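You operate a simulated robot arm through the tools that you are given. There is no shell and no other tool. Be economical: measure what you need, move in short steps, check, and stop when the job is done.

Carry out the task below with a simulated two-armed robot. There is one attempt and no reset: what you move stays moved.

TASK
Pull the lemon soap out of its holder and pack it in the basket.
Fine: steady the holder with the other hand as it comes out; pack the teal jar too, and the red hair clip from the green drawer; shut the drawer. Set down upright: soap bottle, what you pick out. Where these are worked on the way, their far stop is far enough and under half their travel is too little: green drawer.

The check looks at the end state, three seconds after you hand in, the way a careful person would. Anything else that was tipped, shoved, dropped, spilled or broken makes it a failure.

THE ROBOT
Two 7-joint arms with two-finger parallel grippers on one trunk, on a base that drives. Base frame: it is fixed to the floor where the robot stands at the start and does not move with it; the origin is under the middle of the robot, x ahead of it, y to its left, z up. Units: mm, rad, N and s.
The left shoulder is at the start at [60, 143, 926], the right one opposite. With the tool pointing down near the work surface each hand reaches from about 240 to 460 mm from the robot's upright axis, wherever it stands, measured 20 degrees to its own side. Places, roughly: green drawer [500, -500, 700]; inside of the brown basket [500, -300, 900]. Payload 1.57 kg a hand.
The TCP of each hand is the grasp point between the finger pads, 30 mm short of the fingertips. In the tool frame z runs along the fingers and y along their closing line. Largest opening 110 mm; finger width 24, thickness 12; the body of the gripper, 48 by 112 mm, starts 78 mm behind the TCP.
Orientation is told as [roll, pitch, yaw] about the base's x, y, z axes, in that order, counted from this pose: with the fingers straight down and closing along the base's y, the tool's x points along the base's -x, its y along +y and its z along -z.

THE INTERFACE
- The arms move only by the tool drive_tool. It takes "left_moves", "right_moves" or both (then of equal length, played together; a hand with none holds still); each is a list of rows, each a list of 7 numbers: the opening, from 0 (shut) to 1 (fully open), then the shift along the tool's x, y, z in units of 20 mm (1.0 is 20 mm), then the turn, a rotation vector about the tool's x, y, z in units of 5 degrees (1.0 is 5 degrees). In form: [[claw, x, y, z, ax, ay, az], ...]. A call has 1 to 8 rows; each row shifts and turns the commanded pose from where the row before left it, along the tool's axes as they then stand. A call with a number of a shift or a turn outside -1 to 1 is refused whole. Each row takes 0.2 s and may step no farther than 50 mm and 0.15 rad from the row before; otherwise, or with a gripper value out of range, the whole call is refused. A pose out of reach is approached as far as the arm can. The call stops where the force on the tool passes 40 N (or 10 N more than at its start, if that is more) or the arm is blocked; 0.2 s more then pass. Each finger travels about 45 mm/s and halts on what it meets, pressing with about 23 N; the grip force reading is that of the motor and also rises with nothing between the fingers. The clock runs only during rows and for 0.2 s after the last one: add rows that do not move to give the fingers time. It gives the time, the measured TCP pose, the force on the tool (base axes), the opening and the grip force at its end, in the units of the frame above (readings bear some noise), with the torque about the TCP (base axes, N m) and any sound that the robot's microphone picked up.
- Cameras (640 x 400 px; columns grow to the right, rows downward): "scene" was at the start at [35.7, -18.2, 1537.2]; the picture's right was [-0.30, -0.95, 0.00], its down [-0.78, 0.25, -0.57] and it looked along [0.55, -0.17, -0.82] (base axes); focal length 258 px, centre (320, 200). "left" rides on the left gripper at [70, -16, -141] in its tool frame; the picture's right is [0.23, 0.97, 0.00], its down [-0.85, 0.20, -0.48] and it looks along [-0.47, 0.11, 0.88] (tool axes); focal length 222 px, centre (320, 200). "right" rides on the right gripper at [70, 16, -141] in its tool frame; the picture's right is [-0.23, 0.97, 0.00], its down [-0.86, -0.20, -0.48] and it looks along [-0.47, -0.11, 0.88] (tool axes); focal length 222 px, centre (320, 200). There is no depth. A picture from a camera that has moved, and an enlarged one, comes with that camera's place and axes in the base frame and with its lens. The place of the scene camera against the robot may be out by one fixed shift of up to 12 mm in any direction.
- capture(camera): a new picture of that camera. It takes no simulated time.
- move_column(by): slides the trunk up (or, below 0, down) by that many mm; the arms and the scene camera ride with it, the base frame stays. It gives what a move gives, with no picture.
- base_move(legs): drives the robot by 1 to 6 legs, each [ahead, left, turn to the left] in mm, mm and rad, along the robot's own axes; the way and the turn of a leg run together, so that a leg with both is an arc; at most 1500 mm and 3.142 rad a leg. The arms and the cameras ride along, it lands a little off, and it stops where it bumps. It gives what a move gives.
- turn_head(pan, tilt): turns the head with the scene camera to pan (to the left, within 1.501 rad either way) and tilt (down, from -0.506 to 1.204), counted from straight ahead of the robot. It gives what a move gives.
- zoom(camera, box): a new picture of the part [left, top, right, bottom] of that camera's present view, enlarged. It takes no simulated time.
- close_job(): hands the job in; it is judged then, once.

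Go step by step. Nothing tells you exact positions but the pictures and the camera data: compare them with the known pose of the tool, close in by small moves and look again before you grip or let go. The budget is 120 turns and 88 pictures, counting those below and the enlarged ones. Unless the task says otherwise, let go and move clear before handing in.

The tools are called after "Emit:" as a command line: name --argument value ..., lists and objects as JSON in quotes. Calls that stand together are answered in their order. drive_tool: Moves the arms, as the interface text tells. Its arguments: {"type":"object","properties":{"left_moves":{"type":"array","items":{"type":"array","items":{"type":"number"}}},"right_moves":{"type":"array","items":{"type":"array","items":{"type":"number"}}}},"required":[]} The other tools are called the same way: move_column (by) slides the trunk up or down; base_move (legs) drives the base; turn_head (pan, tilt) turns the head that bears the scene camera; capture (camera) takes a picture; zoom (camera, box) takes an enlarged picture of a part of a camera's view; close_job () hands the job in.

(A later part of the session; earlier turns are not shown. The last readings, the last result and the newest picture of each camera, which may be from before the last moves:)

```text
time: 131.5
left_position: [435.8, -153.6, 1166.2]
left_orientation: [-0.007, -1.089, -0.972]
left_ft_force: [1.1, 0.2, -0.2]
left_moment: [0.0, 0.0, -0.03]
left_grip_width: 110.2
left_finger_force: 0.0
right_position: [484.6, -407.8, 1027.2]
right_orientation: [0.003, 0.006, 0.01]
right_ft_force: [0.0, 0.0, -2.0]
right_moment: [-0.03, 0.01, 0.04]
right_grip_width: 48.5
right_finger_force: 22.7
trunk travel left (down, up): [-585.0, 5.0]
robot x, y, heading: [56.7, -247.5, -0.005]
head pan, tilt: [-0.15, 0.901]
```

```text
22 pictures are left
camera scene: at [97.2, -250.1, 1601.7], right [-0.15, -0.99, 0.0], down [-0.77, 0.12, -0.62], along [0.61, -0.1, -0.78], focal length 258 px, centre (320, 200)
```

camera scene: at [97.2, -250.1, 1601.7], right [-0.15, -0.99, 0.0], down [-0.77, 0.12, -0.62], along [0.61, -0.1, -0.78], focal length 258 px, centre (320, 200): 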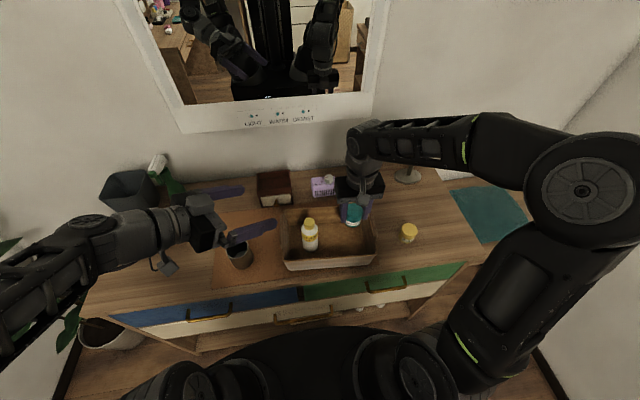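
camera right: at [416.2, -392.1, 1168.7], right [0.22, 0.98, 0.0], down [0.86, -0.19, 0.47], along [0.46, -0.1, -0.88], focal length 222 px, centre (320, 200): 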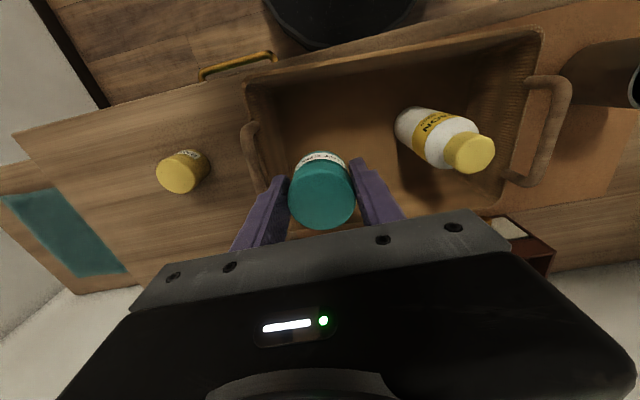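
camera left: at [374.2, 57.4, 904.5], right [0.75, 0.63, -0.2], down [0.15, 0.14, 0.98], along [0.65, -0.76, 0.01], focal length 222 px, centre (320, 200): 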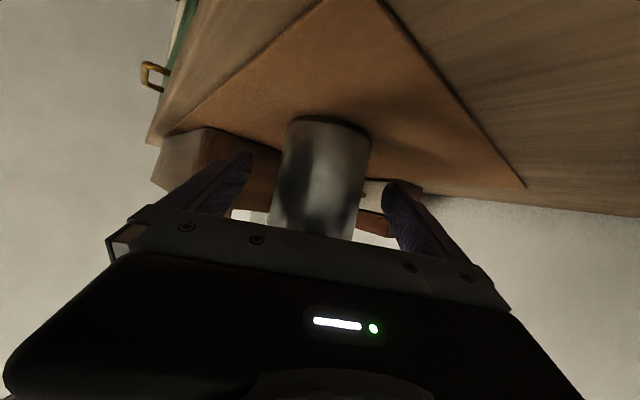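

The view down shows the jar inside the basket outline, to the right of the bottle. I'll shift it to y≈−385 for wall clearance and lower.

Emit:
drive_tool --right_moves '[[0, 0, 0.6, 0, 0, 0, 0], [0, 0, 0.55, 0, 0, 0, 0], [0, 0, 0, 0, 0, 0, 0]]'

Emit:
move_column --by -60

Emit:
drive_tool --right_moves '[[0, 0, 0, 1, 0, 0, 0], [0, 0, 0, 1, 0, 0, 0], [0, 0, 0, 0.6, 0, 0, 0], [0, 0, 0, 0, 0, 0, 0]]'

Emit:
capture --camera "right"

```text
time: 132.3
left_position: [435.8, -154.5, 1167.6]
left_orientation: [-0.006, -1.089, -0.974]
left_ft_force: [-0.3, 0.3, -0.1]
left_moment: [0.01, 0.02, 0.02]
left_grip_width: 110.2
left_finger_force: 0.1
right_position: [483.7, -385.9, 1026.8]
right_orientation: [0.002, 0.008, 0.01]
right_ft_force: [0.6, 0.0, -0.8]
right_moment: [0.0, 0.0, -0.03]
right_grip_width: 48.5
right_finger_force: 23.3
trunk travel left (down, up): [-585.0, 5.0]
robot x, y, heading: [55.7, -244.9, -0.008]
head pan, tilt: [-0.15, 0.901]
```

```text
time: 133.3
left_position: [435.8, -154.5, 1106.5]
left_orientation: [-0.006, -1.089, -0.976]
left_ft_force: [0.3, -0.3, 0.5]
left_moment: [0.02, 0.0, 0.01]
left_grip_width: 110.4
left_finger_force: 0.0
right_position: [485.1, -384.9, 966.7]
right_orientation: [0.002, 0.006, 0.008]
right_ft_force: [0.1, -0.1, -1.7]
right_moment: [0.02, 0.02, -0.01]
right_grip_width: 48.6
right_finger_force: 23.0
trunk travel left (down, up): [-525.0, 65.0]
robot x, y, heading: [53.0, -246.2, -0.005]
head pan, tilt: [-0.15, 0.901]
```

```text
time: 134.3
left_position: [435.3, -153.5, 1107.9]
left_orientation: [-0.007, -1.089, -0.974]
left_ft_force: [0.1, 0.2, -0.1]
left_moment: [0.01, 0.03, 0.01]
left_grip_width: 110.0
left_finger_force: 0.0
right_position: [484.5, -384.2, 914.1]
right_orientation: [0.001, 0.006, 0.008]
right_ft_force: [0.4, -0.5, -2.3]
right_moment: [0.01, -0.02, -0.01]
right_grip_width: 48.7
right_finger_force: 22.3
trunk travel left (down, up): [-525.0, 65.0]
robot x, y, heading: [57.1, -242.5, -0.006]
head pan, tilt: [-0.15, 0.901]
```

```text
21 pictures are left
camera right: at [415.1, -370.1, 1056.3], right [0.22, 0.98, 0.0], down [0.86, -0.19, 0.47], along [0.46, -0.1, -0.88], focal length 222 px, centre (320, 200)
```

right: 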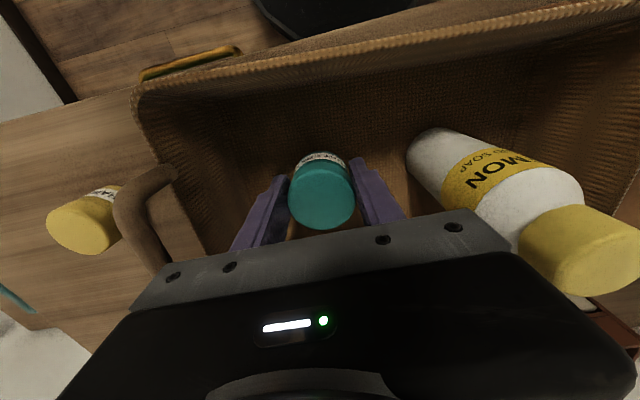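

Emit:
drive_tool --right_moves '[[0, 0, 0, 0.15, 0, 0, 0], [0, 0, 0, 0.15, 0, 0, 0]]'

Emit:
drive_tool --right_moves '[[0, 0, 0, 0.1, 0, 0, 0], [0, 0, 0, 0.1, 0, 0, 0]]'

Emit:
drive_tool --right_moves '[[0, 0, 0, 0.1, 0, 0, 0]]'

```text
time: 134.9
left_position: [435.3, -153.8, 1107.5]
left_orientation: [-0.006, -1.09, -0.973]
left_ft_force: [-0.3, 1.0, -0.1]
left_moment: [-0.01, -0.02, -0.03]
left_grip_width: 110.0
left_finger_force: 0.1
right_position: [483.2, -384.4, 907.9]
right_orientation: [0.003, 0.006, 0.007]
right_ft_force: [-0.3, 0.3, -1.0]
right_moment: [0.02, 0.0, -0.02]
right_grip_width: 48.8
right_finger_force: 22.5
trunk travel left (down, up): [-525.0, 65.0]
robot x, y, heading: [56.2, -245.0, -0.002]
head pan, tilt: [-0.15, 0.901]
```

```text
time: 135.5
left_position: [433.8, -154.0, 1107.6]
left_orientation: [-0.004, -1.091, -0.974]
left_ft_force: [0.1, 0.3, -0.9]
left_moment: [0.02, -0.03, 0.0]
left_grip_width: 110.2
left_finger_force: 0.1
right_position: [484.1, -385.4, 906.8]
right_orientation: [0.003, 0.005, 0.009]
right_ft_force: [-0.8, -1.0, 9.9]
right_moment: [-0.19, 0.11, 0.01]
right_grip_width: 48.9
right_finger_force: 22.7
trunk travel left (down, up): [-525.0, 65.0]
robot x, y, heading: [52.8, -241.1, -0.005]
head pan, tilt: [-0.15, 0.901]
```

```text
time: 135.9
left_position: [434.6, -154.0, 1108.3]
left_orientation: [-0.006, -1.09, -0.976]
left_ft_force: [-0.6, 0.0, 0.4]
left_moment: [0.0, 0.03, 0.01]
left_grip_width: 110.0
left_finger_force: 0.0
right_position: [484.1, -385.4, 903.9]
right_orientation: [0.004, 0.004, 0.007]
right_ft_force: [-0.6, -0.9, 16.9]
right_moment: [0.13, -0.13, -0.05]
right_grip_width: 48.8
right_finger_force: 23.3
trunk travel left (down, up): [-525.0, 65.0]
robot x, y, heading: [58.3, -240.3, -0.001]
head pan, tilt: [-0.15, 0.901]
```

Contact with the floor. I'll ease 2 mm, open a little (to 70 mm), and lift straight up.

Emit:
drive_tool --right_moves '[[0, 0, 0, -0.1, 0, 0, 0], [0.62, 0, 0, 0, 0, 0, 0], [0.62, 0, 0, 0, 0, 0, 0], [0.62, 0, 0, -0.3, 0, 0, 0], [0.62, 0, 0, -1, 0, 0, 0], [0.62, 0, 0, -1, 0, 0, 0], [0.62, 0, 0, -1, 0, 0, 0], [0.62, 0, 0, -1, 0, 0, 0]]'

Emit:
move_column --by 60

Emit:
capture --camera "right"

```text
time: 137.7
left_position: [435.8, -154.8, 1107.5]
left_orientation: [-0.005, -1.093, -0.972]
left_ft_force: [-0.2, 0.0, -0.5]
left_moment: [-0.01, -0.01, -0.01]
left_grip_width: 110.2
left_finger_force: 0.1
right_position: [484.7, -385.4, 990.5]
right_orientation: [0.002, 0.006, 0.009]
right_ft_force: [0.0, 0.6, 0.1]
right_moment: [0.02, -0.03, -0.02]
right_grip_width: 68.3
right_finger_force: 0.1
trunk travel left (down, up): [-525.0, 65.0]
robot x, y, heading: [55.4, -242.8, -0.003]
head pan, tilt: [-0.15, 0.901]
```

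```text
time: 138.7
left_position: [434.2, -154.5, 1166.1]
left_orientation: [-0.007, -1.089, -0.972]
left_ft_force: [-0.1, -0.2, -0.1]
left_moment: [0.0, -0.01, 0.0]
left_grip_width: 110.2
left_finger_force: 0.0
right_position: [485.2, -384.3, 1050.6]
right_orientation: [0.005, 0.006, 0.007]
right_ft_force: [0.5, -0.4, -0.5]
right_moment: [0.01, 0.0, 0.01]
right_grip_width: 68.3
right_finger_force: 0.1
trunk travel left (down, up): [-585.0, 5.0]
robot x, y, heading: [54.5, -245.1, -0.005]
head pan, tilt: [-0.15, 0.901]
```

```text
20 pictures are left
camera right: at [415.9, -370.4, 1192.4], right [0.22, 0.98, 0.0], down [0.86, -0.19, 0.47], along [0.46, -0.1, -0.88], focal length 222 px, centre (320, 200)
```

right: 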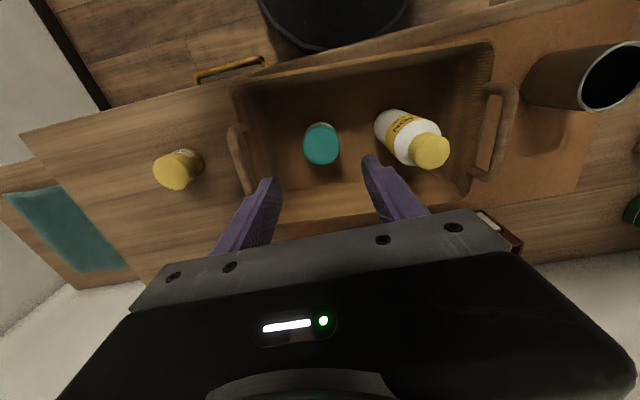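

Both items stand upright in the basket. Next is the green drawer: rays from the right camera put its brass handle bar at about x 362, z 740, y −584…−456. I'll back off, stow the left hand, and turn the right hand so its fingers close in the vertical plane to pinch the bar.

Emit:
base_move --legs '[[-200, -110, 0]]'

Emit:
drive_tool --left_moves '[[1, 0, 0, 0, 0, 1, 0], [1, 0, 0, 0, 0, 1, 0], [1, 0, 0, 0, 0, 1, 0], [1, 0, 0, 0, 0, 1, 0], [1, 0, 0, 0, 0, 1, 0], [1, 0, 0, 0, 0, 1, 0], [1, 0, 0, 0, 0, 1, 0], [1, 0, 0, 0, 0, 1, 0]]' --right_moves '[[0.6, 0, 0, 0, 0, 0, -1], [0.6, 0, 0, 0, 0, 0, -1], [0.6, 0, 0, 0, 0, 0, -1], [0.6, 0, 0, 0, 0, 0, -1], [0.6, 0, 0, 0, 0, 0, -1], [0.6, 0, 0, 0, 0, 0, -1], [0.6, 0, 0, 0, 0, 0, -1], [0.6, 0, 0, 0, 0, 0, -1]]'

Emit:
drive_tool --left_moves '[[1, 0, 0, 0, 0, 1, -1], [1, 0, 0, 0, 0, 1, -1], [1, 0, 0, 0, 0, 1, -1], [1, 0, 0, 0, 0, 1, -1], [1, 0, 0, 0, 0, 0.5, -1], [1, 0, 0, 0, 0, 0, -1], [1, 0, 0, 0, 0, 0, -1], [1, 0, 0, 0, 0, 0, -1]]' --right_moves '[[0.6, 0, 0, 0, 0, 0, -1], [0.6, 0, 0, 0, 0, 0, -1], [0.6, 0, 0, 0, 0, 0, -1], [0.6, 0, 0, 0, 0, 0, -1], [0.6, 0, 0, 0, 0, 0, -1], [0.6, 0, 0, 0, 0, 0, -1], [0.6, 0, 0, 0, 0, 0, -1], [0.6, 0, 0, 0, 0, 0, -1]]'

Emit:
drive_tool --left_moves '[[1, 1, 1, 0, 0, 0, -1], [1, 1, 1, 0, 0, 0, -1], [1, 1, 1, 0, 0, 0, -1], [1, 1, 1, 0, 0, 0, 0]]' --right_moves '[[0.6, 0, 0, 0, 0, 0, -1], [0.6, 0, 0, 0, 0, 0, -1], [0.6, 0, 0, 0, 1, 0, 0], [0.6, 0, 0, 0, 1, 0, 0]]'

```text
time: 140.4
left_position: [236.9, -264.4, 1168.9]
left_orientation: [-0.003, -1.091, -0.977]
left_ft_force: [0.0, 0.0, 0.3]
left_moment: [-0.02, 0.01, -0.01]
left_grip_width: 110.4
left_finger_force: 0.0
right_position: [287.1, -495.7, 1051.3]
right_orientation: [0.003, 0.005, 0.008]
right_ft_force: [-0.4, -0.4, 0.9]
right_moment: [0.01, 0.0, 0.02]
right_grip_width: 68.2
right_finger_force: 0.0
trunk travel left (down, up): [-585.0, 5.0]
robot x, y, heading: [-143.8, -350.8, 0.002]
head pan, tilt: [-0.15, 0.901]
```

```text
time: 142.2
left_position: [238.6, -263.4, 1167.5]
left_orientation: [-0.002, -0.391, -0.978]
left_ft_force: [-0.6, 0.2, 0.2]
left_moment: [-0.02, 0.03, 0.05]
left_grip_width: 110.1
left_finger_force: 0.1
right_position: [287.4, -493.9, 1051.2]
right_orientation: [0.006, 0.002, 0.706]
right_ft_force: [0.6, 0.3, 0.2]
right_moment: [-0.02, 0.05, 0.02]
right_grip_width: 66.1
right_finger_force: 0.1
trunk travel left (down, up): [-585.0, 5.0]
robot x, y, heading: [-141.2, -354.6, -0.006]
head pan, tilt: [-0.15, 0.901]
```

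```text
time: 144.0
left_position: [237.0, -265.3, 1163.6]
left_orientation: [-0.073, 0.04, -0.359]
left_ft_force: [-0.2, -0.2, -0.4]
left_moment: [0.01, 0.02, 0.01]
left_grip_width: 110.0
left_finger_force: 0.1
left hand out of reach, approached as far as the arm can: row 6
right_position: [287.6, -493.7, 1050.3]
right_orientation: [0.007, -0.002, 1.404]
right_ft_force: [0.3, 0.4, -0.2]
right_moment: [0.0, 0.02, -0.01]
right_grip_width: 66.1
right_finger_force: 0.1
trunk travel left (down, up): [-585.0, 5.0]
robot x, y, heading: [-143.9, -355.2, -0.003]
head pan, tilt: [-0.15, 0.901]
```

```text
time: 145.0
left_position: [179.3, -177.7, 1161.7]
left_orientation: [-0.06, 0.056, -0.098]
left_ft_force: [0.2, 0.9, -0.2]
left_moment: [0.04, -0.03, -0.01]
left_grip_width: 110.1
left_finger_force: 0.0
left hand out of reach, approached as far as the arm can: row 1
right_position: [286.3, -495.2, 1051.5]
right_orientation: [-0.17, -0.005, 1.578]
right_ft_force: [0.2, -0.7, 0.3]
right_moment: [0.02, -0.03, 0.0]
right_grip_width: 66.3
right_finger_force: 0.1
trunk travel left (down, up): [-585.0, 5.0]
robot x, y, heading: [-138.9, -349.8, -0.005]
head pan, tilt: [-0.15, 0.901]
```

Emit:
drive_tool --left_moves '[[1, 1, 1, 0, 0, 0, 0], [1, 1, 1, 0, 0, 0, 0], [1, 0.5, 1, 0, 0, 0, 0], [1, 0, 0, 0, 0, 0, 0], [1, 0, 0, 0, 0, 0, 0], [1, 0, 0, 0, 0, 0, 0], [1, 0, 0, 0, 0, 0, 0], [1, 0, 0, 0, 0, 0, 0]]' --right_moves '[[0.6, 0, 0, 0, 1, 0, 0], [0.6, 0, 0, 0, 1, 0, 0], [0.6, 0, 0, 0, 1, 0, 0], [0.6, 0, 0, 0, 1, 0, 0], [0.6, 0, 0, 0, 1, 0, 0], [0.6, 0, 0, 0, 1, 0, 0], [0.6, 0, 0, 0, 1, 0, 0], [0.6, 0, 0, 0, 1, 0, 0]]'

Emit:
turn_head --pan -0.3 --tilt 0.85

Emit:
capture --camera "scene"

```text
time: 146.8
left_position: [142.6, -113.5, 1148.0]
left_orientation: [-0.06, 0.057, -0.102]
left_ft_force: [0.5, 0.7, -0.1]
left_moment: [0.01, 0.01, 0.0]
left_grip_width: 110.1
left_finger_force: 0.0
left hand out of reach, approached as far as the arm can: row 1
right_position: [332.6, -482.1, 1069.9]
right_orientation: [-0.864, -0.004, 1.576]
right_ft_force: [0.8, 0.5, 0.4]
right_moment: [0.03, 0.03, 0.03]
right_grip_width: 66.1
right_finger_force: 0.0
right hand out of reach, approached as far as the arm can: row 6, 7, 8
trunk travel left (down, up): [-585.0, 5.0]
robot x, y, heading: [-141.7, -355.5, -0.001]
head pan, tilt: [-0.15, 0.901]
```

```text
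time: 147.5
left_position: [141.8, -112.9, 1149.4]
left_orientation: [-0.063, 0.058, -0.098]
left_ft_force: [0.1, -0.1, 0.5]
left_moment: [-0.01, 0.0, 0.0]
left_grip_width: 109.9
left_finger_force: 0.0
right_position: [330.5, -482.3, 1070.5]
right_orientation: [-0.864, -0.001, 1.579]
right_ft_force: [0.3, 0.1, -0.2]
right_moment: [0.0, -0.02, 0.02]
right_grip_width: 66.1
right_finger_force: 0.2
trunk travel left (down, up): [-585.0, 5.0]
robot x, y, heading: [-141.0, -352.3, -0.009]
head pan, tilt: [-0.3, 0.85]
```

```text
19 pictures are left
camera scene: at [-100.3, -371.6, 1605.6], right [-0.3, -0.95, 0.0], down [-0.72, 0.23, -0.66], along [0.63, -0.2, -0.75], focal length 258 px, centre (320, 200)
```

scene: 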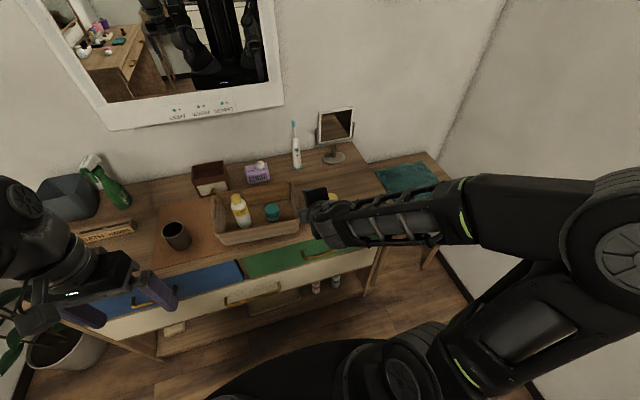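

The hand took the pinch orientation, tilted about 50° forward. I'll bring it down in front of the handle and look.

Emit:
base_move --legs '[[-45, -38, 0]]'

Emit:
move_column --by -268

Emit:
capture --camera "right"

Emit:
zoom --camera "scene" --box '[180, 180, 420, 330]'

```text
time: 148.5
left_position: [94.8, -152.9, 1149.2]
left_orientation: [-0.061, 0.056, -0.1]
left_ft_force: [0.3, -0.4, 0.1]
left_moment: [0.01, -0.03, -0.02]
left_grip_width: 109.9
left_finger_force: 0.1
right_position: [285.7, -521.7, 1071.0]
right_orientation: [-0.865, -0.002, 1.578]
right_ft_force: [-1.1, 0.2, 0.6]
right_moment: [-0.02, 0.02, 0.04]
right_grip_width: 66.0
right_finger_force: 0.1
trunk travel left (down, up): [-585.0, 5.0]
robot x, y, heading: [-189.9, -391.6, -0.008]
head pan, tilt: [-0.3, 0.85]
```

```text
time: 151.2
left_position: [97.3, -151.3, 882.2]
left_orientation: [-0.06, 0.058, -0.097]
left_ft_force: [-0.7, -0.4, 0.8]
left_moment: [0.0, -0.02, -0.03]
left_grip_width: 110.1
left_finger_force: 0.1
right_position: [285.7, -521.1, 801.2]
right_orientation: [-0.865, -0.001, 1.577]
right_ft_force: [0.5, -0.7, -0.2]
right_moment: [0.02, -0.02, -0.02]
right_grip_width: 66.1
right_finger_force: 0.0
trunk travel left (down, up): [-317.0, 273.0]
robot x, y, heading: [-186.1, -387.9, -0.004]
head pan, tilt: [-0.3, 0.85]
```

```text
18 pictures are left
camera right: at [168.2, -591.5, 880.9], right [-0.63, 0.22, -0.74], down [-0.24, 0.85, 0.46], along [0.74, 0.47, -0.49], focal length 222 px, centre (320, 200)
```

right: 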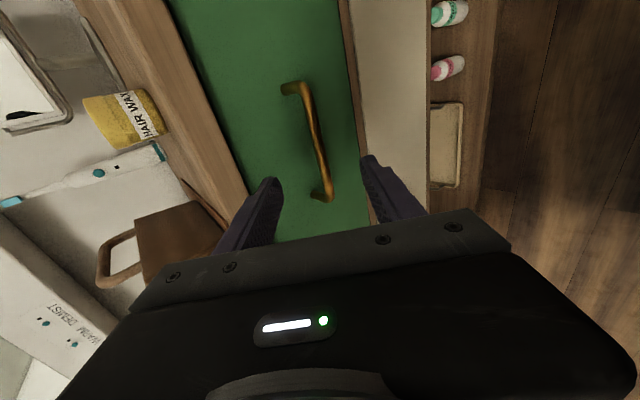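

```text
2.67 times, centred on (300, 255) of scene
camera zoom: at [-145.4, -409.8, 1337.6], right [-0.3, -0.95, 0.0], down [-0.72, 0.23, -0.66], along [0.63, -0.2, -0.75], focal length 687 px, centre (373, 53)
```

zoom: 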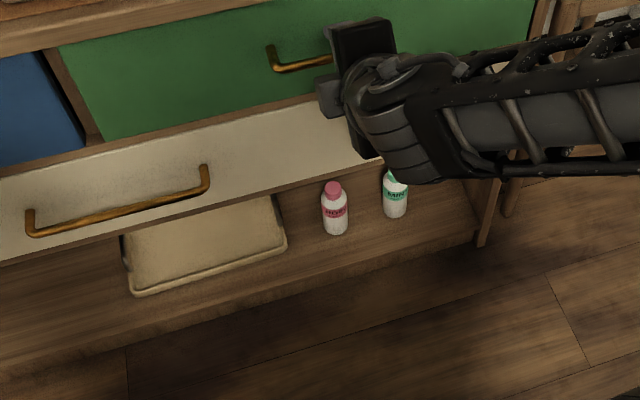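

The close view gives the bar at x≈362, z≈737, centred at y≈−530, with the panel at x≈398. I'll narrow the opening and move in along the fingers.

Emit:
drive_tool --right_moves '[[0.42, 0.2, 0, 0.5, 0, 0, 0], [0.42, 0, 0, 1, 0, 0, 0], [0.42, 0, 0, 0.8, 0, 0, 0]]'

Emit:
capture --camera "right"

```text
time: 152.0
left_position: [96.9, -151.2, 880.7]
left_orientation: [-0.062, 0.057, -0.098]
left_ft_force: [0.8, 1.1, 0.4]
left_moment: [0.04, -0.02, -0.02]
left_grip_width: 109.7
left_finger_force: 0.1
right_position: [322.0, -525.7, 772.2]
right_orientation: [-0.865, -0.002, 1.576]
right_ft_force: [0.1, -0.8, 0.0]
right_moment: [0.0, 0.0, 0.0]
right_grip_width: 46.2
right_finger_force: 0.0
trunk travel left (down, up): [-317.0, 273.0]
robot x, y, heading: [-186.1, -389.0, -0.01]
head pan, tilt: [-0.3, 0.85]
```

```text
16 pictures are left
camera right: at [204.1, -595.9, 850.6], right [-0.63, 0.23, -0.74], down [-0.24, 0.85, 0.46], along [0.74, 0.47, -0.49], focal length 222 px, centre (320, 200)
```

right: 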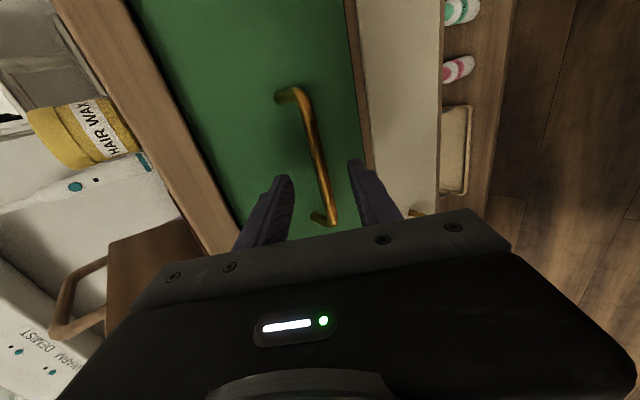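

Emit:
drive_tool --right_moves '[[0.42, 0, 0, 0.7, 0, 0, 0], [0.42, 0, 0, 0.7, 0, 0, 0], [0.42, 0, 0, 0.45, 0, 0, 0], [0, 0, 0, 0, 0, 0, 0], [0, 0, 0, 0, 0, 0, 0], [0, 0, 0, 0, 0, 0, 0]]'

Emit:
capture --camera "right"

```text
time: 153.4
left_position: [98.0, -151.6, 880.9]
left_orientation: [-0.061, 0.056, -0.098]
left_ft_force: [0.1, -0.5, 0.3]
left_moment: [0.0, -0.01, 0.0]
left_grip_width: 109.9
left_finger_force: 0.1
right_position: [349.1, -524.2, 747.6]
right_orientation: [-0.865, -0.001, 1.578]
right_ft_force: [0.8, -0.2, -1.4]
right_moment: [-0.27, 0.0, 0.16]
right_grip_width: 12.0
right_finger_force: 20.8
trunk travel left (down, up): [-317.0, 273.0]
robot x, y, heading: [-184.4, -387.9, -0.001]
head pan, tilt: [-0.3, 0.85]
```

```text
15 pictures are left
camera right: at [231.8, -595.2, 827.0], right [-0.63, 0.22, -0.74], down [-0.24, 0.85, 0.46], along [0.74, 0.47, -0.49], focal length 222 px, centre (320, 200)
```

right: 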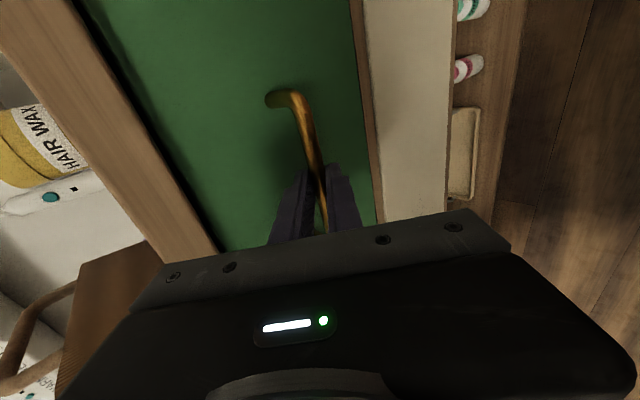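

The bar is gripped at 12 mm. I'll pull by driving the base straight back, first a short stretch.

Emit:
base_move --legs '[[-80, 0, 0]]'

Emit:
base_move --legs '[[-100, 0, 0]]'

Emit:
capture --camera "scene"

```text
time: 154.5
left_position: [16.4, -151.1, 880.7]
left_orientation: [-0.061, 0.055, -0.099]
left_ft_force: [-0.4, 0.0, 0.6]
left_moment: [0.0, -0.03, 0.01]
left_grip_width: 109.8
left_finger_force: 0.1
right_position: [268.0, -525.0, 748.4]
right_orientation: [-0.865, -0.002, 1.576]
right_ft_force: [-0.6, -1.2, -1.8]
right_moment: [-0.26, 0.02, 0.32]
right_grip_width: 11.9
right_finger_force: 29.5
trunk travel left (down, up): [-317.0, 273.0]
robot x, y, heading: [-265.6, -391.9, -0.005]
head pan, tilt: [-0.3, 0.85]
```

```text
time: 155.7
left_position: [-82.3, -150.7, 881.7]
left_orientation: [-0.062, 0.057, -0.099]
left_ft_force: [-0.1, 0.1, -0.2]
left_moment: [0.01, -0.01, -0.02]
left_grip_width: 109.8
left_finger_force: 0.1
right_position: [168.8, -524.4, 746.9]
right_orientation: [-0.865, -0.001, 1.577]
right_ft_force: [-1.2, -5.2, 3.0]
right_moment: [-0.38, 0.03, 0.14]
right_grip_width: 11.8
right_finger_force: 29.6
trunk travel left (down, up): [-317.0, 273.0]
robot x, y, heading: [-366.1, -391.9, -0.004]
head pan, tilt: [-0.3, 0.85]
```

```text
14 pictures are left
camera scene: at [-325.4, -409.3, 1337.6], right [-0.3, -0.95, 0.0], down [-0.72, 0.23, -0.66], along [0.63, -0.2, -0.75], focal length 258 px, centre (320, 200)
```

scene: 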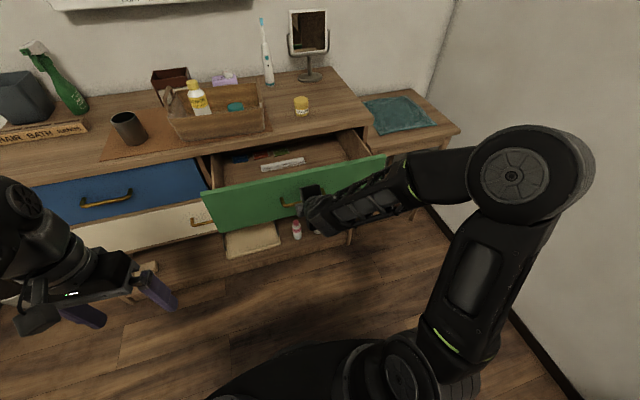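

The drawer is open 180 mm and I can see its contents. I'll pull on toward its stop.

Emit:
base_move --legs '[[-50, 0, 0]]'

Emit:
zoom --camera "scene" --box '[190, 110, 400, 240]'

```text
time: 156.6
left_position: [-133.7, -151.2, 881.2]
left_orientation: [-0.06, 0.056, -0.099]
left_ft_force: [-0.4, 0.5, 0.7]
left_moment: [-0.03, 0.02, 0.03]
left_grip_width: 109.9
left_finger_force: 0.0
right_position: [119.2, -525.3, 747.4]
right_orientation: [-0.865, -0.001, 1.574]
right_ft_force: [-0.3, -2.2, 3.5]
right_moment: [-0.4, -0.01, 0.14]
right_grip_width: 12.1
right_finger_force: 28.5
trunk travel left (down, up): [-317.0, 273.0]
robot x, y, heading: [-418.5, -387.2, -0.004]
head pan, tilt: [-0.3, 0.85]
```

```text
3.05 times, centred on (295, 175) of scene
camera zoom: at [-375.6, -408.9, 1337.6], right [-0.3, -0.95, 0.0], down [-0.72, 0.23, -0.66], along [0.63, -0.2, -0.75], focal length 785 px, centre (396, 276)
```

zoom: 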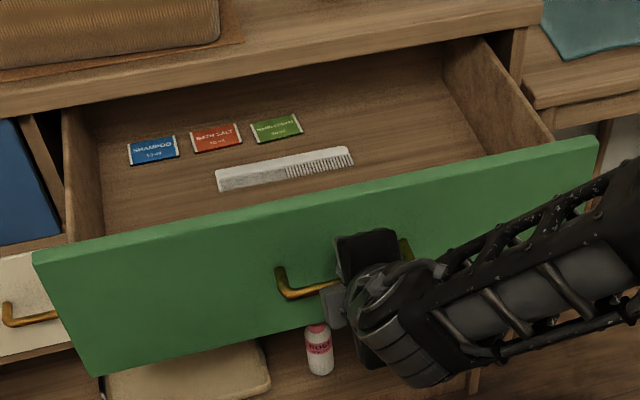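

Emit:
base_move --legs '[[-50, 0, 0]]'

```text
time: 157.5
left_position: [-166.2, -149.6, 880.8]
left_orientation: [-0.059, 0.055, -0.098]
left_ft_force: [-1.2, 0.0, -0.1]
left_moment: [-0.02, -0.03, -0.01]
left_grip_width: 110.0
left_finger_force: 0.1
right_position: [91.6, -525.3, 755.3]
right_orientation: [-0.888, 0.004, 1.572]
right_ft_force: [1.4, 1.1, 2.7]
right_moment: [-0.11, -0.05, 0.15]
right_grip_width: 11.8
right_finger_force: 29.3
trunk travel left (down, up): [-317.0, 273.0]
robot x, y, heading: [-447.1, -383.4, -0.006]
head pan, tilt: [-0.3, 0.85]
stopped in leg 1: the force on the tool passed its limit at 79 N (the readings are from after the stop); the commanded pose is now the measured one
```

The drawer reached its stop at about 258 mm. I'll let go, back out along the fingers, raise the trunk and look inside.

Emit:
drive_tool --right_moves '[[0.42, 0, 0, 0, 0, 0, 0], [0.42, 0, 0, 0, 0, 0, 0], [0.42, 0, 0, -0.5, 0, 0, 0], [0.42, 0, 0, -1, 0, 0, 0], [0.42, 0, 0, -1, 0, 0, 0], [0.42, 0, 0, -1, 0, 0, 0], [0.42, 0, 0, -1, 0, 0, 0]]'

Emit:
move_column --by 265

Emit:
turn_head --pan -0.1 --tilt 0.85

Emit:
capture --camera "scene"

```text
time: 159.1
left_position: [-166.8, -149.9, 881.9]
left_orientation: [-0.063, 0.054, -0.098]
left_ft_force: [-0.3, -0.1, 0.2]
left_moment: [0.03, -0.01, -0.01]
left_grip_width: 110.1
left_finger_force: 0.1
right_position: [22.5, -526.4, 813.6]
right_orientation: [-0.884, 0.002, 1.57]
right_ft_force: [0.4, -0.6, 0.5]
right_moment: [0.02, -0.01, 0.02]
right_grip_width: 46.2
right_finger_force: 0.0
trunk travel left (down, up): [-317.0, 273.0]
robot x, y, heading: [-449.0, -387.2, 0.002]
head pan, tilt: [-0.3, 0.85]
```

```text
time: 161.8
left_position: [-168.1, -148.8, 1145.7]
left_orientation: [-0.06, 0.055, -0.098]
left_ft_force: [-0.2, -0.3, 0.0]
left_moment: [0.02, -0.02, 0.05]
left_grip_width: 109.8
left_finger_force: 0.1
right_position: [23.2, -526.0, 1077.3]
right_orientation: [-0.886, 0.004, 1.572]
right_ft_force: [-0.5, 0.9, 0.2]
right_moment: [0.03, -0.01, 0.01]
right_grip_width: 46.2
right_finger_force: 0.1
trunk travel left (down, up): [-582.0, 8.0]
robot x, y, heading: [-449.7, -390.0, -0.005]
head pan, tilt: [-0.3, 0.85]
```

```text
time: 162.5
left_position: [-167.5, -149.1, 1146.0]
left_orientation: [-0.061, 0.055, -0.099]
left_ft_force: [-0.4, -0.4, -0.2]
left_moment: [0.0, 0.0, -0.02]
left_grip_width: 110.0
left_finger_force: 0.0
right_position: [22.8, -525.1, 1077.6]
right_orientation: [-0.885, 0.004, 1.569]
right_ft_force: [-0.1, 0.0, 0.0]
right_moment: [-0.01, -0.01, -0.02]
right_grip_width: 46.2
right_finger_force: 0.1
trunk travel left (down, up): [-582.0, 8.0]
robot x, y, heading: [-449.8, -387.5, -0.001]
head pan, tilt: [-0.099, 0.85]
```

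```text
12 pictures are left
camera scene: at [-405.8, -393.3, 1602.6], right [-0.1, -0.99, 0.0], down [-0.75, 0.08, -0.66], along [0.66, -0.07, -0.75], focal length 258 px, centre (320, 200)
```

scene: 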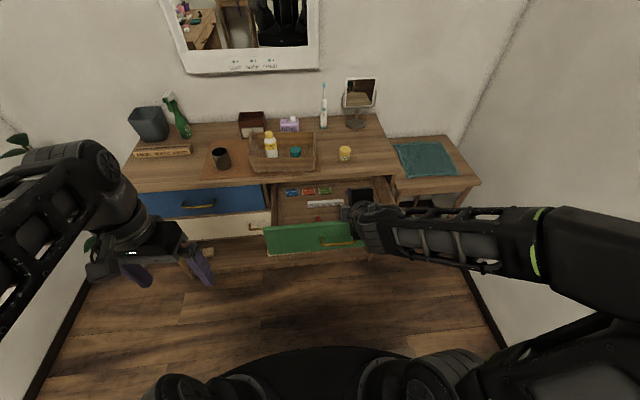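

Emit:
zoom --camera "scene" --box '[262, 180, 362, 260]'

```text
5.00 times, centred on (312, 220) of scene
camera zoom: at [-405.8, -393.3, 1602.6], right [-0.1, -0.99, 0.0], down [-0.75, 0.08, -0.66], along [0.66, -0.07, -0.75], focal length 1288 px, centre (360, 100)
```

zoom: 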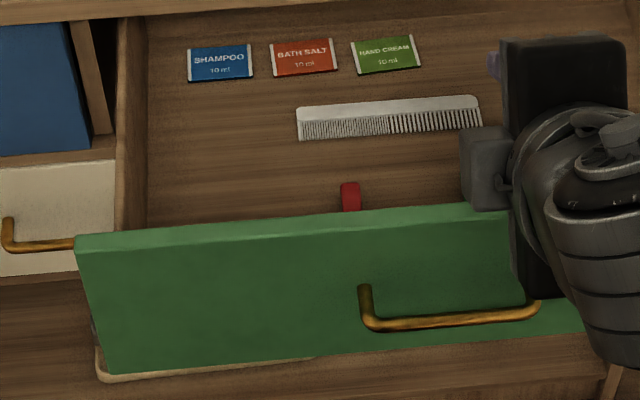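

A red clip end peeks out behind the drawer front at about (260,-456). I'll turn the right hand back to vertical and bring it over the drawer.

Emit:
drive_tool --right_moves '[[1, 0, 0, 0, -1, 0, 0], [1, 0, 0, 0, -1, 0, 0], [1, 0, 0, 0, -1, 0, 0], [1, 0, 0, 0, -1, 0, 0], [1, 0, 0, 0, -1, 0, 0], [1, 0, 0, 0, -1, 0, 0], [1, 0, 0, 0, -1, 0, 0], [1, 0, 0, 0, -1, 0, 0]]'

Emit:
drive_tool --right_moves '[[1, 0, 0, 0, -1, 0, 1], [1, 0, 0, 0, -1, 0, 1], [1, 0, 0, 0, 0, 0, 1], [1, 0, 0, 0, 0, 0, 1], [1, 0, 0, 0, 0, 0, 1], [1, 0, 0, 0, 0, 0, 1], [1, 0, 0, 0, 0, 0, 1], [1, 0, 0, 0, 0, 0, 1]]'

Emit:
drive_tool --right_moves '[[1, 0, 0, 0, 0, 0, 1], [1, 0, 0, 0, 0, 0, 1], [1, 0, 0, 0, 0, 0, 1], [1, 0, 0, 0, 0, 0, 1], [1, 0, 0, 0, 0, 0, 1], [1, 0, 0, 0, 0, 0, 1], [1, 0, 0, 0, 0, 0, 1], [1, 0, 0, 0, 0, 0, 1]]'

```text
time: 164.3
left_position: [-165.3, -149.9, 1144.5]
left_orientation: [-0.061, 0.057, -0.097]
left_ft_force: [0.9, -0.4, -0.6]
left_moment: [0.01, 0.02, 0.03]
left_grip_width: 110.1
left_finger_force: 0.1
right_position: [22.8, -524.8, 1077.2]
right_orientation: [-0.184, 0.004, 1.571]
right_ft_force: [-0.5, 0.8, -0.2]
right_moment: [-0.02, 0.01, 0.02]
right_grip_width: 109.9
right_finger_force: 0.1
trunk travel left (down, up): [-582.0, 8.0]
robot x, y, heading: [-451.8, -388.2, -0.004]
head pan, tilt: [-0.099, 0.85]
```

```text
time: 166.1
left_position: [-166.4, -149.8, 1146.7]
left_orientation: [-0.061, 0.057, -0.099]
left_ft_force: [-0.3, -0.3, -0.4]
left_moment: [-0.01, 0.0, -0.01]
left_grip_width: 110.1
left_finger_force: 0.1
right_position: [23.5, -525.0, 1077.3]
right_orientation: [0.0, -0.018, 0.871]
right_ft_force: [-0.6, -0.5, -0.7]
right_moment: [-0.01, -0.01, 0.01]
right_grip_width: 109.9
right_finger_force: 0.2
trunk travel left (down, up): [-582.0, 8.0]
robot x, y, heading: [-451.8, -388.9, -0.006]
head pan, tilt: [-0.099, 0.85]
```

```text
time: 167.9
left_position: [-167.3, -149.2, 1147.4]
left_orientation: [-0.062, 0.055, -0.098]
left_ft_force: [0.5, -0.5, -0.4]
left_moment: [0.01, 0.04, -0.03]
left_grip_width: 110.0
left_finger_force: 0.0
right_position: [23.3, -525.3, 1077.1]
right_orientation: [0.01, -0.013, 0.172]
right_ft_force: [-0.2, 0.4, 0.1]
right_moment: [0.0, 0.02, 0.0]
right_grip_width: 110.1
right_finger_force: 0.0
trunk travel left (down, up): [-582.0, 8.0]
robot x, y, heading: [-447.5, -390.3, 0.0]
head pan, tilt: [-0.099, 0.85]
```

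Emit:
drive_tool --right_moves '[[1, 1, 0, 0, 0, 0.15, 1], [1, 1, 0, 0, 0.1, 0, 0.97]]'

Emit:
base_move --legs '[[255, 69, 0]]'

Emit:
move_column --by -160

Emit:
capture --camera "right"

```text
time: 168.5
left_position: [-166.6, -149.2, 1147.4]
left_orientation: [-0.062, 0.054, -0.097]
left_ft_force: [-0.4, -0.4, -0.7]
left_moment: [0.01, -0.02, -0.01]
left_grip_width: 110.1
left_finger_force: 0.0
right_position: [-17.3, -530.9, 1076.6]
right_orientation: [0.002, -0.001, 0.003]
right_ft_force: [-0.5, 0.4, 0.0]
right_moment: [0.0, -0.03, -0.01]
right_grip_width: 110.0
right_finger_force: 0.1
trunk travel left (down, up): [-582.0, 8.0]
robot x, y, heading: [-450.5, -386.1, -0.001]
head pan, tilt: [-0.099, 0.85]
```

```text
time: 170.4
left_position: [90.4, -81.4, 1145.7]
left_orientation: [-0.06, 0.058, -0.098]
left_ft_force: [0.1, -0.7, -0.3]
left_moment: [-0.06, -0.01, 0.0]
left_grip_width: 110.2
left_finger_force: 0.0
right_position: [242.0, -464.1, 1078.3]
right_orientation: [0.001, 0.001, 0.002]
right_ft_force: [0.7, 0.7, -1.2]
right_moment: [0.0, 0.01, -0.02]
right_grip_width: 110.4
right_finger_force: 0.0
trunk travel left (down, up): [-582.0, 8.0]
robot x, y, heading: [-197.4, -323.4, -0.001]
head pan, tilt: [-0.099, 0.85]
```

```text
time: 172.2
left_position: [90.2, -81.6, 986.0]
left_orientation: [-0.062, 0.056, -0.097]
left_ft_force: [0.0, 1.0, -0.7]
left_moment: [0.0, 0.02, 0.02]
left_grip_width: 110.0
left_finger_force: 0.1
right_position: [238.6, -463.1, 917.8]
right_orientation: [0.0, 0.0, 0.004]
right_ft_force: [0.9, -0.9, 0.1]
right_moment: [-0.02, 0.0, -0.02]
right_grip_width: 110.1
right_finger_force: 0.1
trunk travel left (down, up): [-422.0, 168.0]
robot x, y, heading: [-192.4, -316.7, -0.006]
head pan, tilt: [-0.099, 0.85]
```

```text
10 pictures are left
camera right: at [169.6, -447.5, 1059.1], right [0.22, 0.97, 0.0], down [0.86, -0.2, 0.48], along [0.47, -0.11, -0.88], focal length 222 px, centre (320, 200)
```

right: 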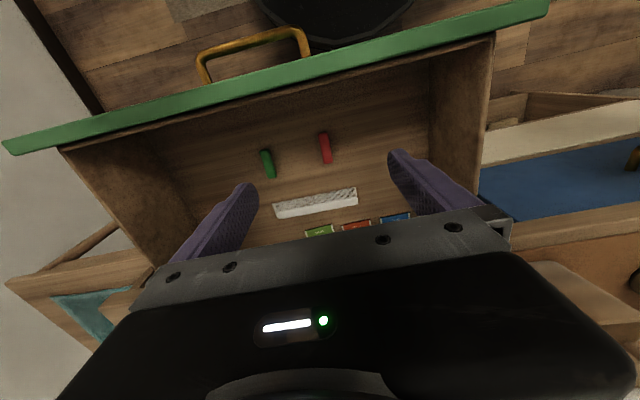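

Looking straight in, the red clip lies at about (282,-464) with the drawer floor near z≈650, and a green clip sits to its right. I'll lower the trunk and move in above it.

Emit:
base_move --legs '[[20, 0, 0]]'

Emit:
drive_tool --right_moves '[[0.6, -0.6, 0, 0, 0, 0, 0], [0.6, -0.5, 0, 0, 0, 0, 0], [0.6, 0, 0, 0, 0, 0, 0]]'

Emit:
move_column --by -150

Emit:
capture --camera "right"

```text
time: 173.0
left_position: [110.2, -81.3, 986.3]
left_orientation: [-0.062, 0.057, -0.099]
left_ft_force: [0.3, -0.2, -0.7]
left_moment: [0.01, 0.01, -0.05]
left_grip_width: 109.6
left_finger_force: 0.0
right_position: [261.0, -462.6, 916.8]
right_orientation: [0.003, 0.002, 0.002]
right_ft_force: [0.3, 0.2, -0.3]
right_moment: [0.02, 0.04, 0.03]
right_grip_width: 110.1
right_finger_force: 0.2
trunk travel left (down, up): [-422.0, 168.0]
robot x, y, heading: [-175.6, -316.8, -0.002]
head pan, tilt: [-0.099, 0.85]
```

```text
time: 173.8
left_position: [108.3, -82.1, 986.1]
left_orientation: [-0.063, 0.056, -0.096]
left_ft_force: [-0.3, -0.6, -1.0]
left_moment: [-0.01, -0.04, 0.0]
left_grip_width: 109.9
left_finger_force: 0.0
right_position: [281.7, -463.8, 918.3]
right_orientation: [0.002, 0.001, 0.002]
right_ft_force: [-0.3, 0.0, -0.1]
right_moment: [-0.01, 0.01, 0.01]
right_grip_width: 66.1
right_finger_force: 0.2
trunk travel left (down, up): [-422.0, 168.0]
robot x, y, heading: [-170.5, -320.7, -0.005]
head pan, tilt: [-0.099, 0.85]
```

```text
time: 175.6
left_position: [108.7, -81.4, 836.6]
left_orientation: [-0.062, 0.056, -0.099]
left_ft_force: [0.5, 0.5, 0.6]
left_moment: [-0.01, -0.02, 0.0]
left_grip_width: 109.8
left_finger_force: 0.1
right_position: [280.5, -463.4, 768.2]
right_orientation: [0.002, -0.001, 0.004]
right_ft_force: [-0.2, 0.1, 1.1]
right_moment: [0.01, -0.01, -0.01]
right_grip_width: 65.9
right_finger_force: 0.1
trunk travel left (down, up): [-272.0, 318.0]
robot x, y, heading: [-178.4, -320.6, -0.004]
head pan, tilt: [-0.099, 0.85]
```

```text
9 pictures are left
camera right: at [211.6, -447.8, 909.1], right [0.22, 0.97, 0.0], down [0.86, -0.2, 0.48], along [0.47, -0.11, -0.88], focal length 222 px, centre (320, 200)
```

right: 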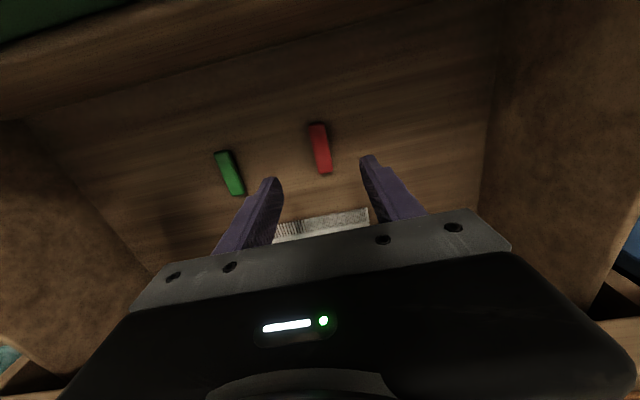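

Comparing the two views by scale puts the drawer floor nearer z≈685, with the clip at about (272,-461). I'll shift, lower a little, and look again.

Emit:
drive_tool --right_moves '[[0.6, 0.45, 0.1, 0, 0, 0, 0], [0.6, 0, 0, 0.75, 0, 0, 0], [0.6, 0, 0, 0.75, 0, 0, 0], [0.6, 0, 0, 0, 0, 0, 0]]'

Emit:
capture --camera "right"

```text
time: 176.6
left_position: [108.4, -83.4, 836.6]
left_orientation: [-0.06, 0.056, -0.097]
left_ft_force: [0.2, 0.4, -0.6]
left_moment: [0.02, 0.0, -0.02]
left_grip_width: 109.7
left_finger_force: 0.1
right_position: [272.5, -461.0, 737.6]
right_orientation: [0.001, 0.001, 0.002]
right_ft_force: [-0.9, 0.9, 0.4]
right_moment: [0.01, -0.02, 0.03]
right_grip_width: 66.1
right_finger_force: 0.1
trunk travel left (down, up): [-272.0, 318.0]
robot x, y, heading: [-174.7, -321.4, -0.002]
head pan, tilt: [-0.099, 0.85]
```

```text
8 pictures are left
camera right: at [202.7, -445.8, 879.0], right [0.22, 0.97, 0.0], down [0.86, -0.2, 0.48], along [0.47, -0.11, -0.88], focal length 222 px, centre (320, 200)
```

right: 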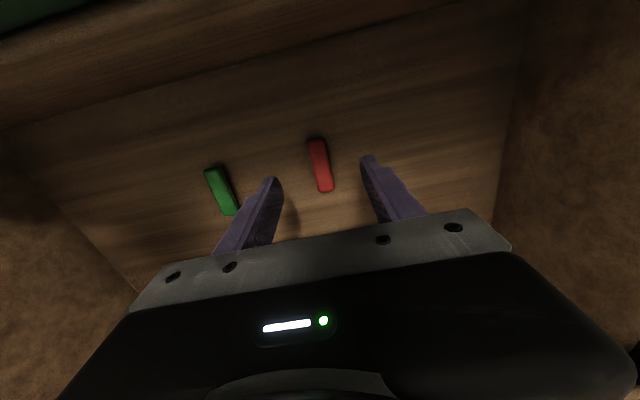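

The longer baseline settles it: floor z≈650 and clip centre at about (283,-463). I'll shift back over it and descend slowly toward contact.

Emit:
drive_tool --right_moves '[[0.5, -0.53, -0.1, 0, 0, 0, 0], [0.5, 0, 0, 0.8, 0, 0, 0], [0.5, 0, 0, 0.8, 0, 0, 0], [0.5, 0, 0, 0.6, 0, 0, 0], [0.5, 0, 0, 0, 0, 0, 0]]'

Emit:
capture --camera "right"

```text
time: 177.8
left_position: [108.1, -82.7, 836.2]
left_orientation: [-0.063, 0.055, -0.097]
left_ft_force: [-0.3, 0.6, 1.0]
left_moment: [0.01, -0.01, -0.01]
left_grip_width: 110.0
left_finger_force: 0.0
right_position: [283.7, -463.4, 692.4]
right_orientation: [0.003, 0.0, 0.001]
right_ft_force: [0.5, 0.2, 0.0]
right_moment: [0.01, 0.02, -0.01]
right_grip_width: 55.1
right_finger_force: 0.0
trunk travel left (down, up): [-272.0, 318.0]
robot x, y, heading: [-174.1, -321.0, -0.004]
head pan, tilt: [-0.099, 0.85]
```

```text
7 pictures are left
camera right: at [213.2, -448.1, 834.5], right [0.22, 0.97, 0.0], down [0.86, -0.2, 0.48], along [0.47, -0.11, -0.88], focal length 222 px, centre (320, 200)
```

right: 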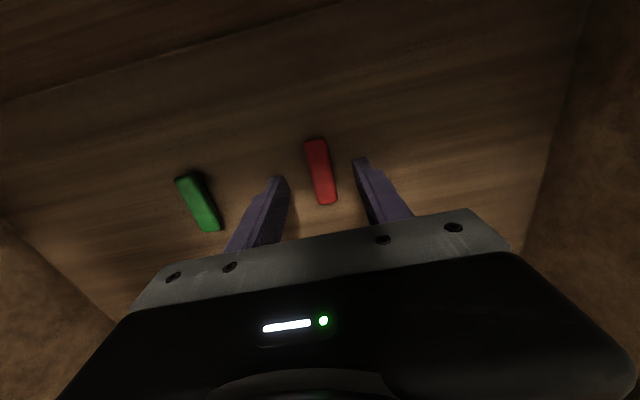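

Emit:
drive_tool --right_moves '[[0.5, 0, 0, 0.15, 0, 0, 0], [0.5, 0, 0, 0.15, 0, 0, 0], [0.5, 0, 0, 0.1, 0, 0, 0]]'

Emit:
drive_tool --right_moves '[[0.5, 0, 0, 0.1, 0, 0, 0], [0.5, 0, 0, 0.05, 0, 0, 0]]'

```text
time: 178.6
left_position: [108.6, -80.8, 836.7]
left_orientation: [-0.062, 0.055, -0.096]
left_ft_force: [-0.5, 0.2, 0.1]
left_moment: [0.01, -0.01, 0.02]
left_grip_width: 109.7
left_finger_force: 0.0
right_position: [283.3, -463.9, 687.1]
right_orientation: [0.0, -0.004, 0.004]
right_ft_force: [-0.5, -1.0, 14.1]
right_moment: [-0.49, 0.19, -0.06]
right_grip_width: 56.0
right_finger_force: 0.8
trunk travel left (down, up): [-272.0, 318.0]
robot x, y, heading: [-176.1, -323.7, -0.006]
head pan, tilt: [-0.099, 0.85]
```

```text
time: 179.2
left_position: [108.6, -81.6, 836.8]
left_orientation: [-0.062, 0.056, -0.097]
left_ft_force: [-0.7, -0.1, 0.1]
left_moment: [0.02, -0.01, 0.0]
left_grip_width: 110.1
left_finger_force: 0.0
right_position: [285.1, -463.0, 687.7]
right_orientation: [0.002, -0.012, 0.002]
right_ft_force: [0.8, -0.6, 18.0]
right_moment: [-0.67, 0.16, -0.05]
right_grip_width: 56.4
right_finger_force: 0.9
trunk travel left (down, up): [-272.0, 318.0]
robot x, y, heading: [-174.3, -318.4, -0.006]
head pan, tilt: [-0.099, 0.85]
stopped in row 2 (right hand): the force on the tool passed its limit at 42 N (the readings are from after the stop); the commanded pose is now the measured one
```

The tips are on the floor. I'll raise 2.5 mm, then close on the clip and lift.

Emit:
drive_tool --right_moves '[[0.5, 0, 0, -0.13, 0, 0, 0], [0, 0, 0, 0, 0, 0, 0], [0, 0, 0, 0, 0, 0, 0], [0, 0, 0, 0, 0, 0, 0], [0, 0, 0, 0, 0, 0, 0], [0, 0, 0, -0.5, 0, 0, 0], [0, 0, 0, -1, 0, 0, 0], [0, 0, 0, -1, 0, 0, 0]]'

Emit:
capture --camera "right"

```text
time: 181.0
left_position: [108.8, -82.2, 835.9]
left_orientation: [-0.062, 0.056, -0.096]
left_ft_force: [1.2, 0.4, 0.3]
left_moment: [-0.02, 0.04, 0.04]
left_grip_width: 110.2
left_finger_force: 0.0
right_position: [284.2, -463.3, 737.5]
right_orientation: [0.001, -0.007, 0.005]
right_ft_force: [-0.2, -0.4, 0.4]
right_moment: [0.05, 0.01, 0.01]
right_grip_width: 16.4
right_finger_force: 22.9
trunk travel left (down, up): [-272.0, 318.0]
robot x, y, heading: [-173.6, -321.3, -0.002]
head pan, tilt: [-0.099, 0.85]
```

```text
6 pictures are left
camera right: at [213.5, -448.0, 878.8], right [0.22, 0.97, 0.0], down [0.85, -0.2, 0.48], along [0.47, -0.11, -0.88], focal length 222 px, centre (320, 200)
```

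right: 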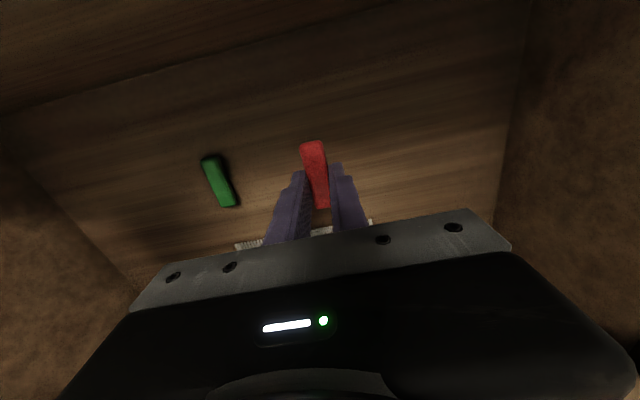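

The red clip is gripped. The open drawer blocks the way to the basket, so I'll shut it first: lift the clip clear, back away, and push the handle with the closed left hand.

Emit:
move_column --by 160

Emit:
base_move --legs '[[-250, 0, 0], [0, -265, 0]]'

Emit:
drive_tool --left_moves '[[0, -0.65, -1, 0, 0, 0, 0], [0, -0.65, -1, 0, 0, 0, 0], [0, -0.65, -1, 0, 0, 0, 0], [0, -0.65, -1, 0, 0, 0, 0], [0, -0.65, -1, 0, 0, 0, 0], [0, -0.65, -1, 0, 0, 0, 0], [0, -0.65, -1, 0, 0, 0, 0], [0, -0.65, -1, 0, 0, 0, 0]]' --right_moves '[[0, 1, 0, 0, 0, 0, 0], [0, 1, 0, 0, 0, 0, 0], [0, 1, 0, 0, 0, 0, 0], [0, 1, 0, 0, 0, 0, 0], [0, 1, 0, 0, 0, 0, 0], [0, 1, 0, 0, 0, 0, 0], [0, 0, 0, 0, 0, 0, 0], [0, 0, 0, 0, 0, 0, 0]]'

```text
time: 182.8
left_position: [109.4, -80.8, 995.1]
left_orientation: [-0.062, 0.056, -0.097]
left_ft_force: [0.0, -1.0, 0.1]
left_moment: [0.01, -0.02, 0.0]
left_grip_width: 109.8
left_finger_force: 0.0
right_position: [284.7, -462.8, 898.3]
right_orientation: [0.002, -0.008, 0.004]
right_ft_force: [-0.6, -0.6, -1.3]
right_moment: [0.0, 0.02, -0.01]
right_grip_width: 16.3
right_finger_force: 23.2
trunk travel left (down, up): [-432.0, 158.0]
robot x, y, heading: [-173.3, -320.5, -0.008]
head pan, tilt: [-0.099, 0.85]
```

```text
time: 186.1
left_position: [-142.2, -350.8, 996.4]
left_orientation: [-0.059, 0.056, -0.101]
left_ft_force: [0.0, 1.0, 0.0]
left_moment: [0.03, 0.02, 0.02]
left_grip_width: 110.0
left_finger_force: 0.0
right_position: [31.1, -731.9, 897.1]
right_orientation: [0.002, -0.007, 0.002]
right_ft_force: [-0.2, -1.0, -0.5]
right_moment: [0.03, 0.01, 0.03]
right_grip_width: 16.2
right_finger_force: 22.9
trunk travel left (down, up): [-432.0, 158.0]
robot x, y, heading: [-425.6, -590.5, -0.004]
head pan, tilt: [-0.099, 0.85]
```

```text
time: 187.9
left_position: [-54.5, -520.5, 999.4]
left_orientation: [-0.06, 0.056, -0.099]
left_ft_force: [0.4, 1.1, 0.5]
left_moment: [-0.03, 0.03, 0.0]
left_grip_width: 0.0
left_finger_force: 21.5
right_position: [-88.2, -732.8, 897.8]
right_orientation: [0.001, -0.006, 0.0]
right_ft_force: [0.8, 0.2, -0.2]
right_moment: [0.0, 0.01, -0.03]
right_grip_width: 16.3
right_finger_force: 22.9
trunk travel left (down, up): [-432.0, 158.0]
robot x, y, heading: [-425.0, -589.0, -0.009]
head pan, tilt: [-0.099, 0.85]
```

Emit:
move_column --by -252

Emit:
base_move --legs '[[150, 0, 0]]'

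Emit:
capture --camera "left"

```text
time: 190.5
left_position: [-54.2, -520.5, 748.0]
left_orientation: [-0.061, 0.056, -0.1]
left_ft_force: [-0.4, -0.3, -0.3]
left_moment: [0.05, 0.03, 0.03]
left_grip_width: 0.0
left_finger_force: 21.3
right_position: [-89.1, -732.1, 645.1]
right_orientation: [0.002, -0.006, 0.004]
right_ft_force: [-0.2, -0.1, -0.4]
right_moment: [0.04, 0.01, -0.04]
right_grip_width: 16.1
right_finger_force: 22.9
trunk travel left (down, up): [-180.0, 410.0]
robot x, y, heading: [-425.3, -590.9, -0.006]
head pan, tilt: [-0.099, 0.85]
```

```text
time: 191.9
left_position: [98.1, -520.6, 747.6]
left_orientation: [-0.06, 0.056, -0.1]
left_ft_force: [0.3, 0.3, -0.5]
left_moment: [-0.02, -0.04, -0.02]
left_grip_width: 0.1
left_finger_force: 21.0
right_position: [63.6, -735.0, 645.1]
right_orientation: [0.002, -0.008, 0.0]
right_ft_force: [0.0, 0.2, -1.9]
right_moment: [-0.03, 0.01, -0.01]
right_grip_width: 16.3
right_finger_force: 23.7
trunk travel left (down, up): [-180.0, 410.0]
robot x, y, heading: [-276.6, -588.9, -0.009]
head pan, tilt: [-0.099, 0.85]
```

```text
5 pictures are left
camera left: at [36.8, -522.6, 893.4], right [-0.13, 0.99, -0.05], down [0.9, 0.14, 0.42], along [0.42, 0.01, -0.91], focal length 222 px, centre (320, 200)
```

left: 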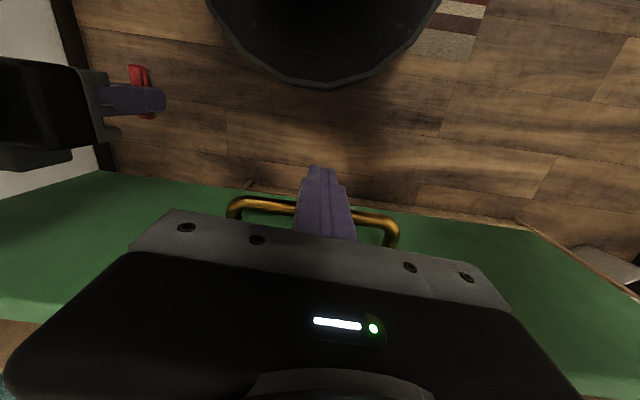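

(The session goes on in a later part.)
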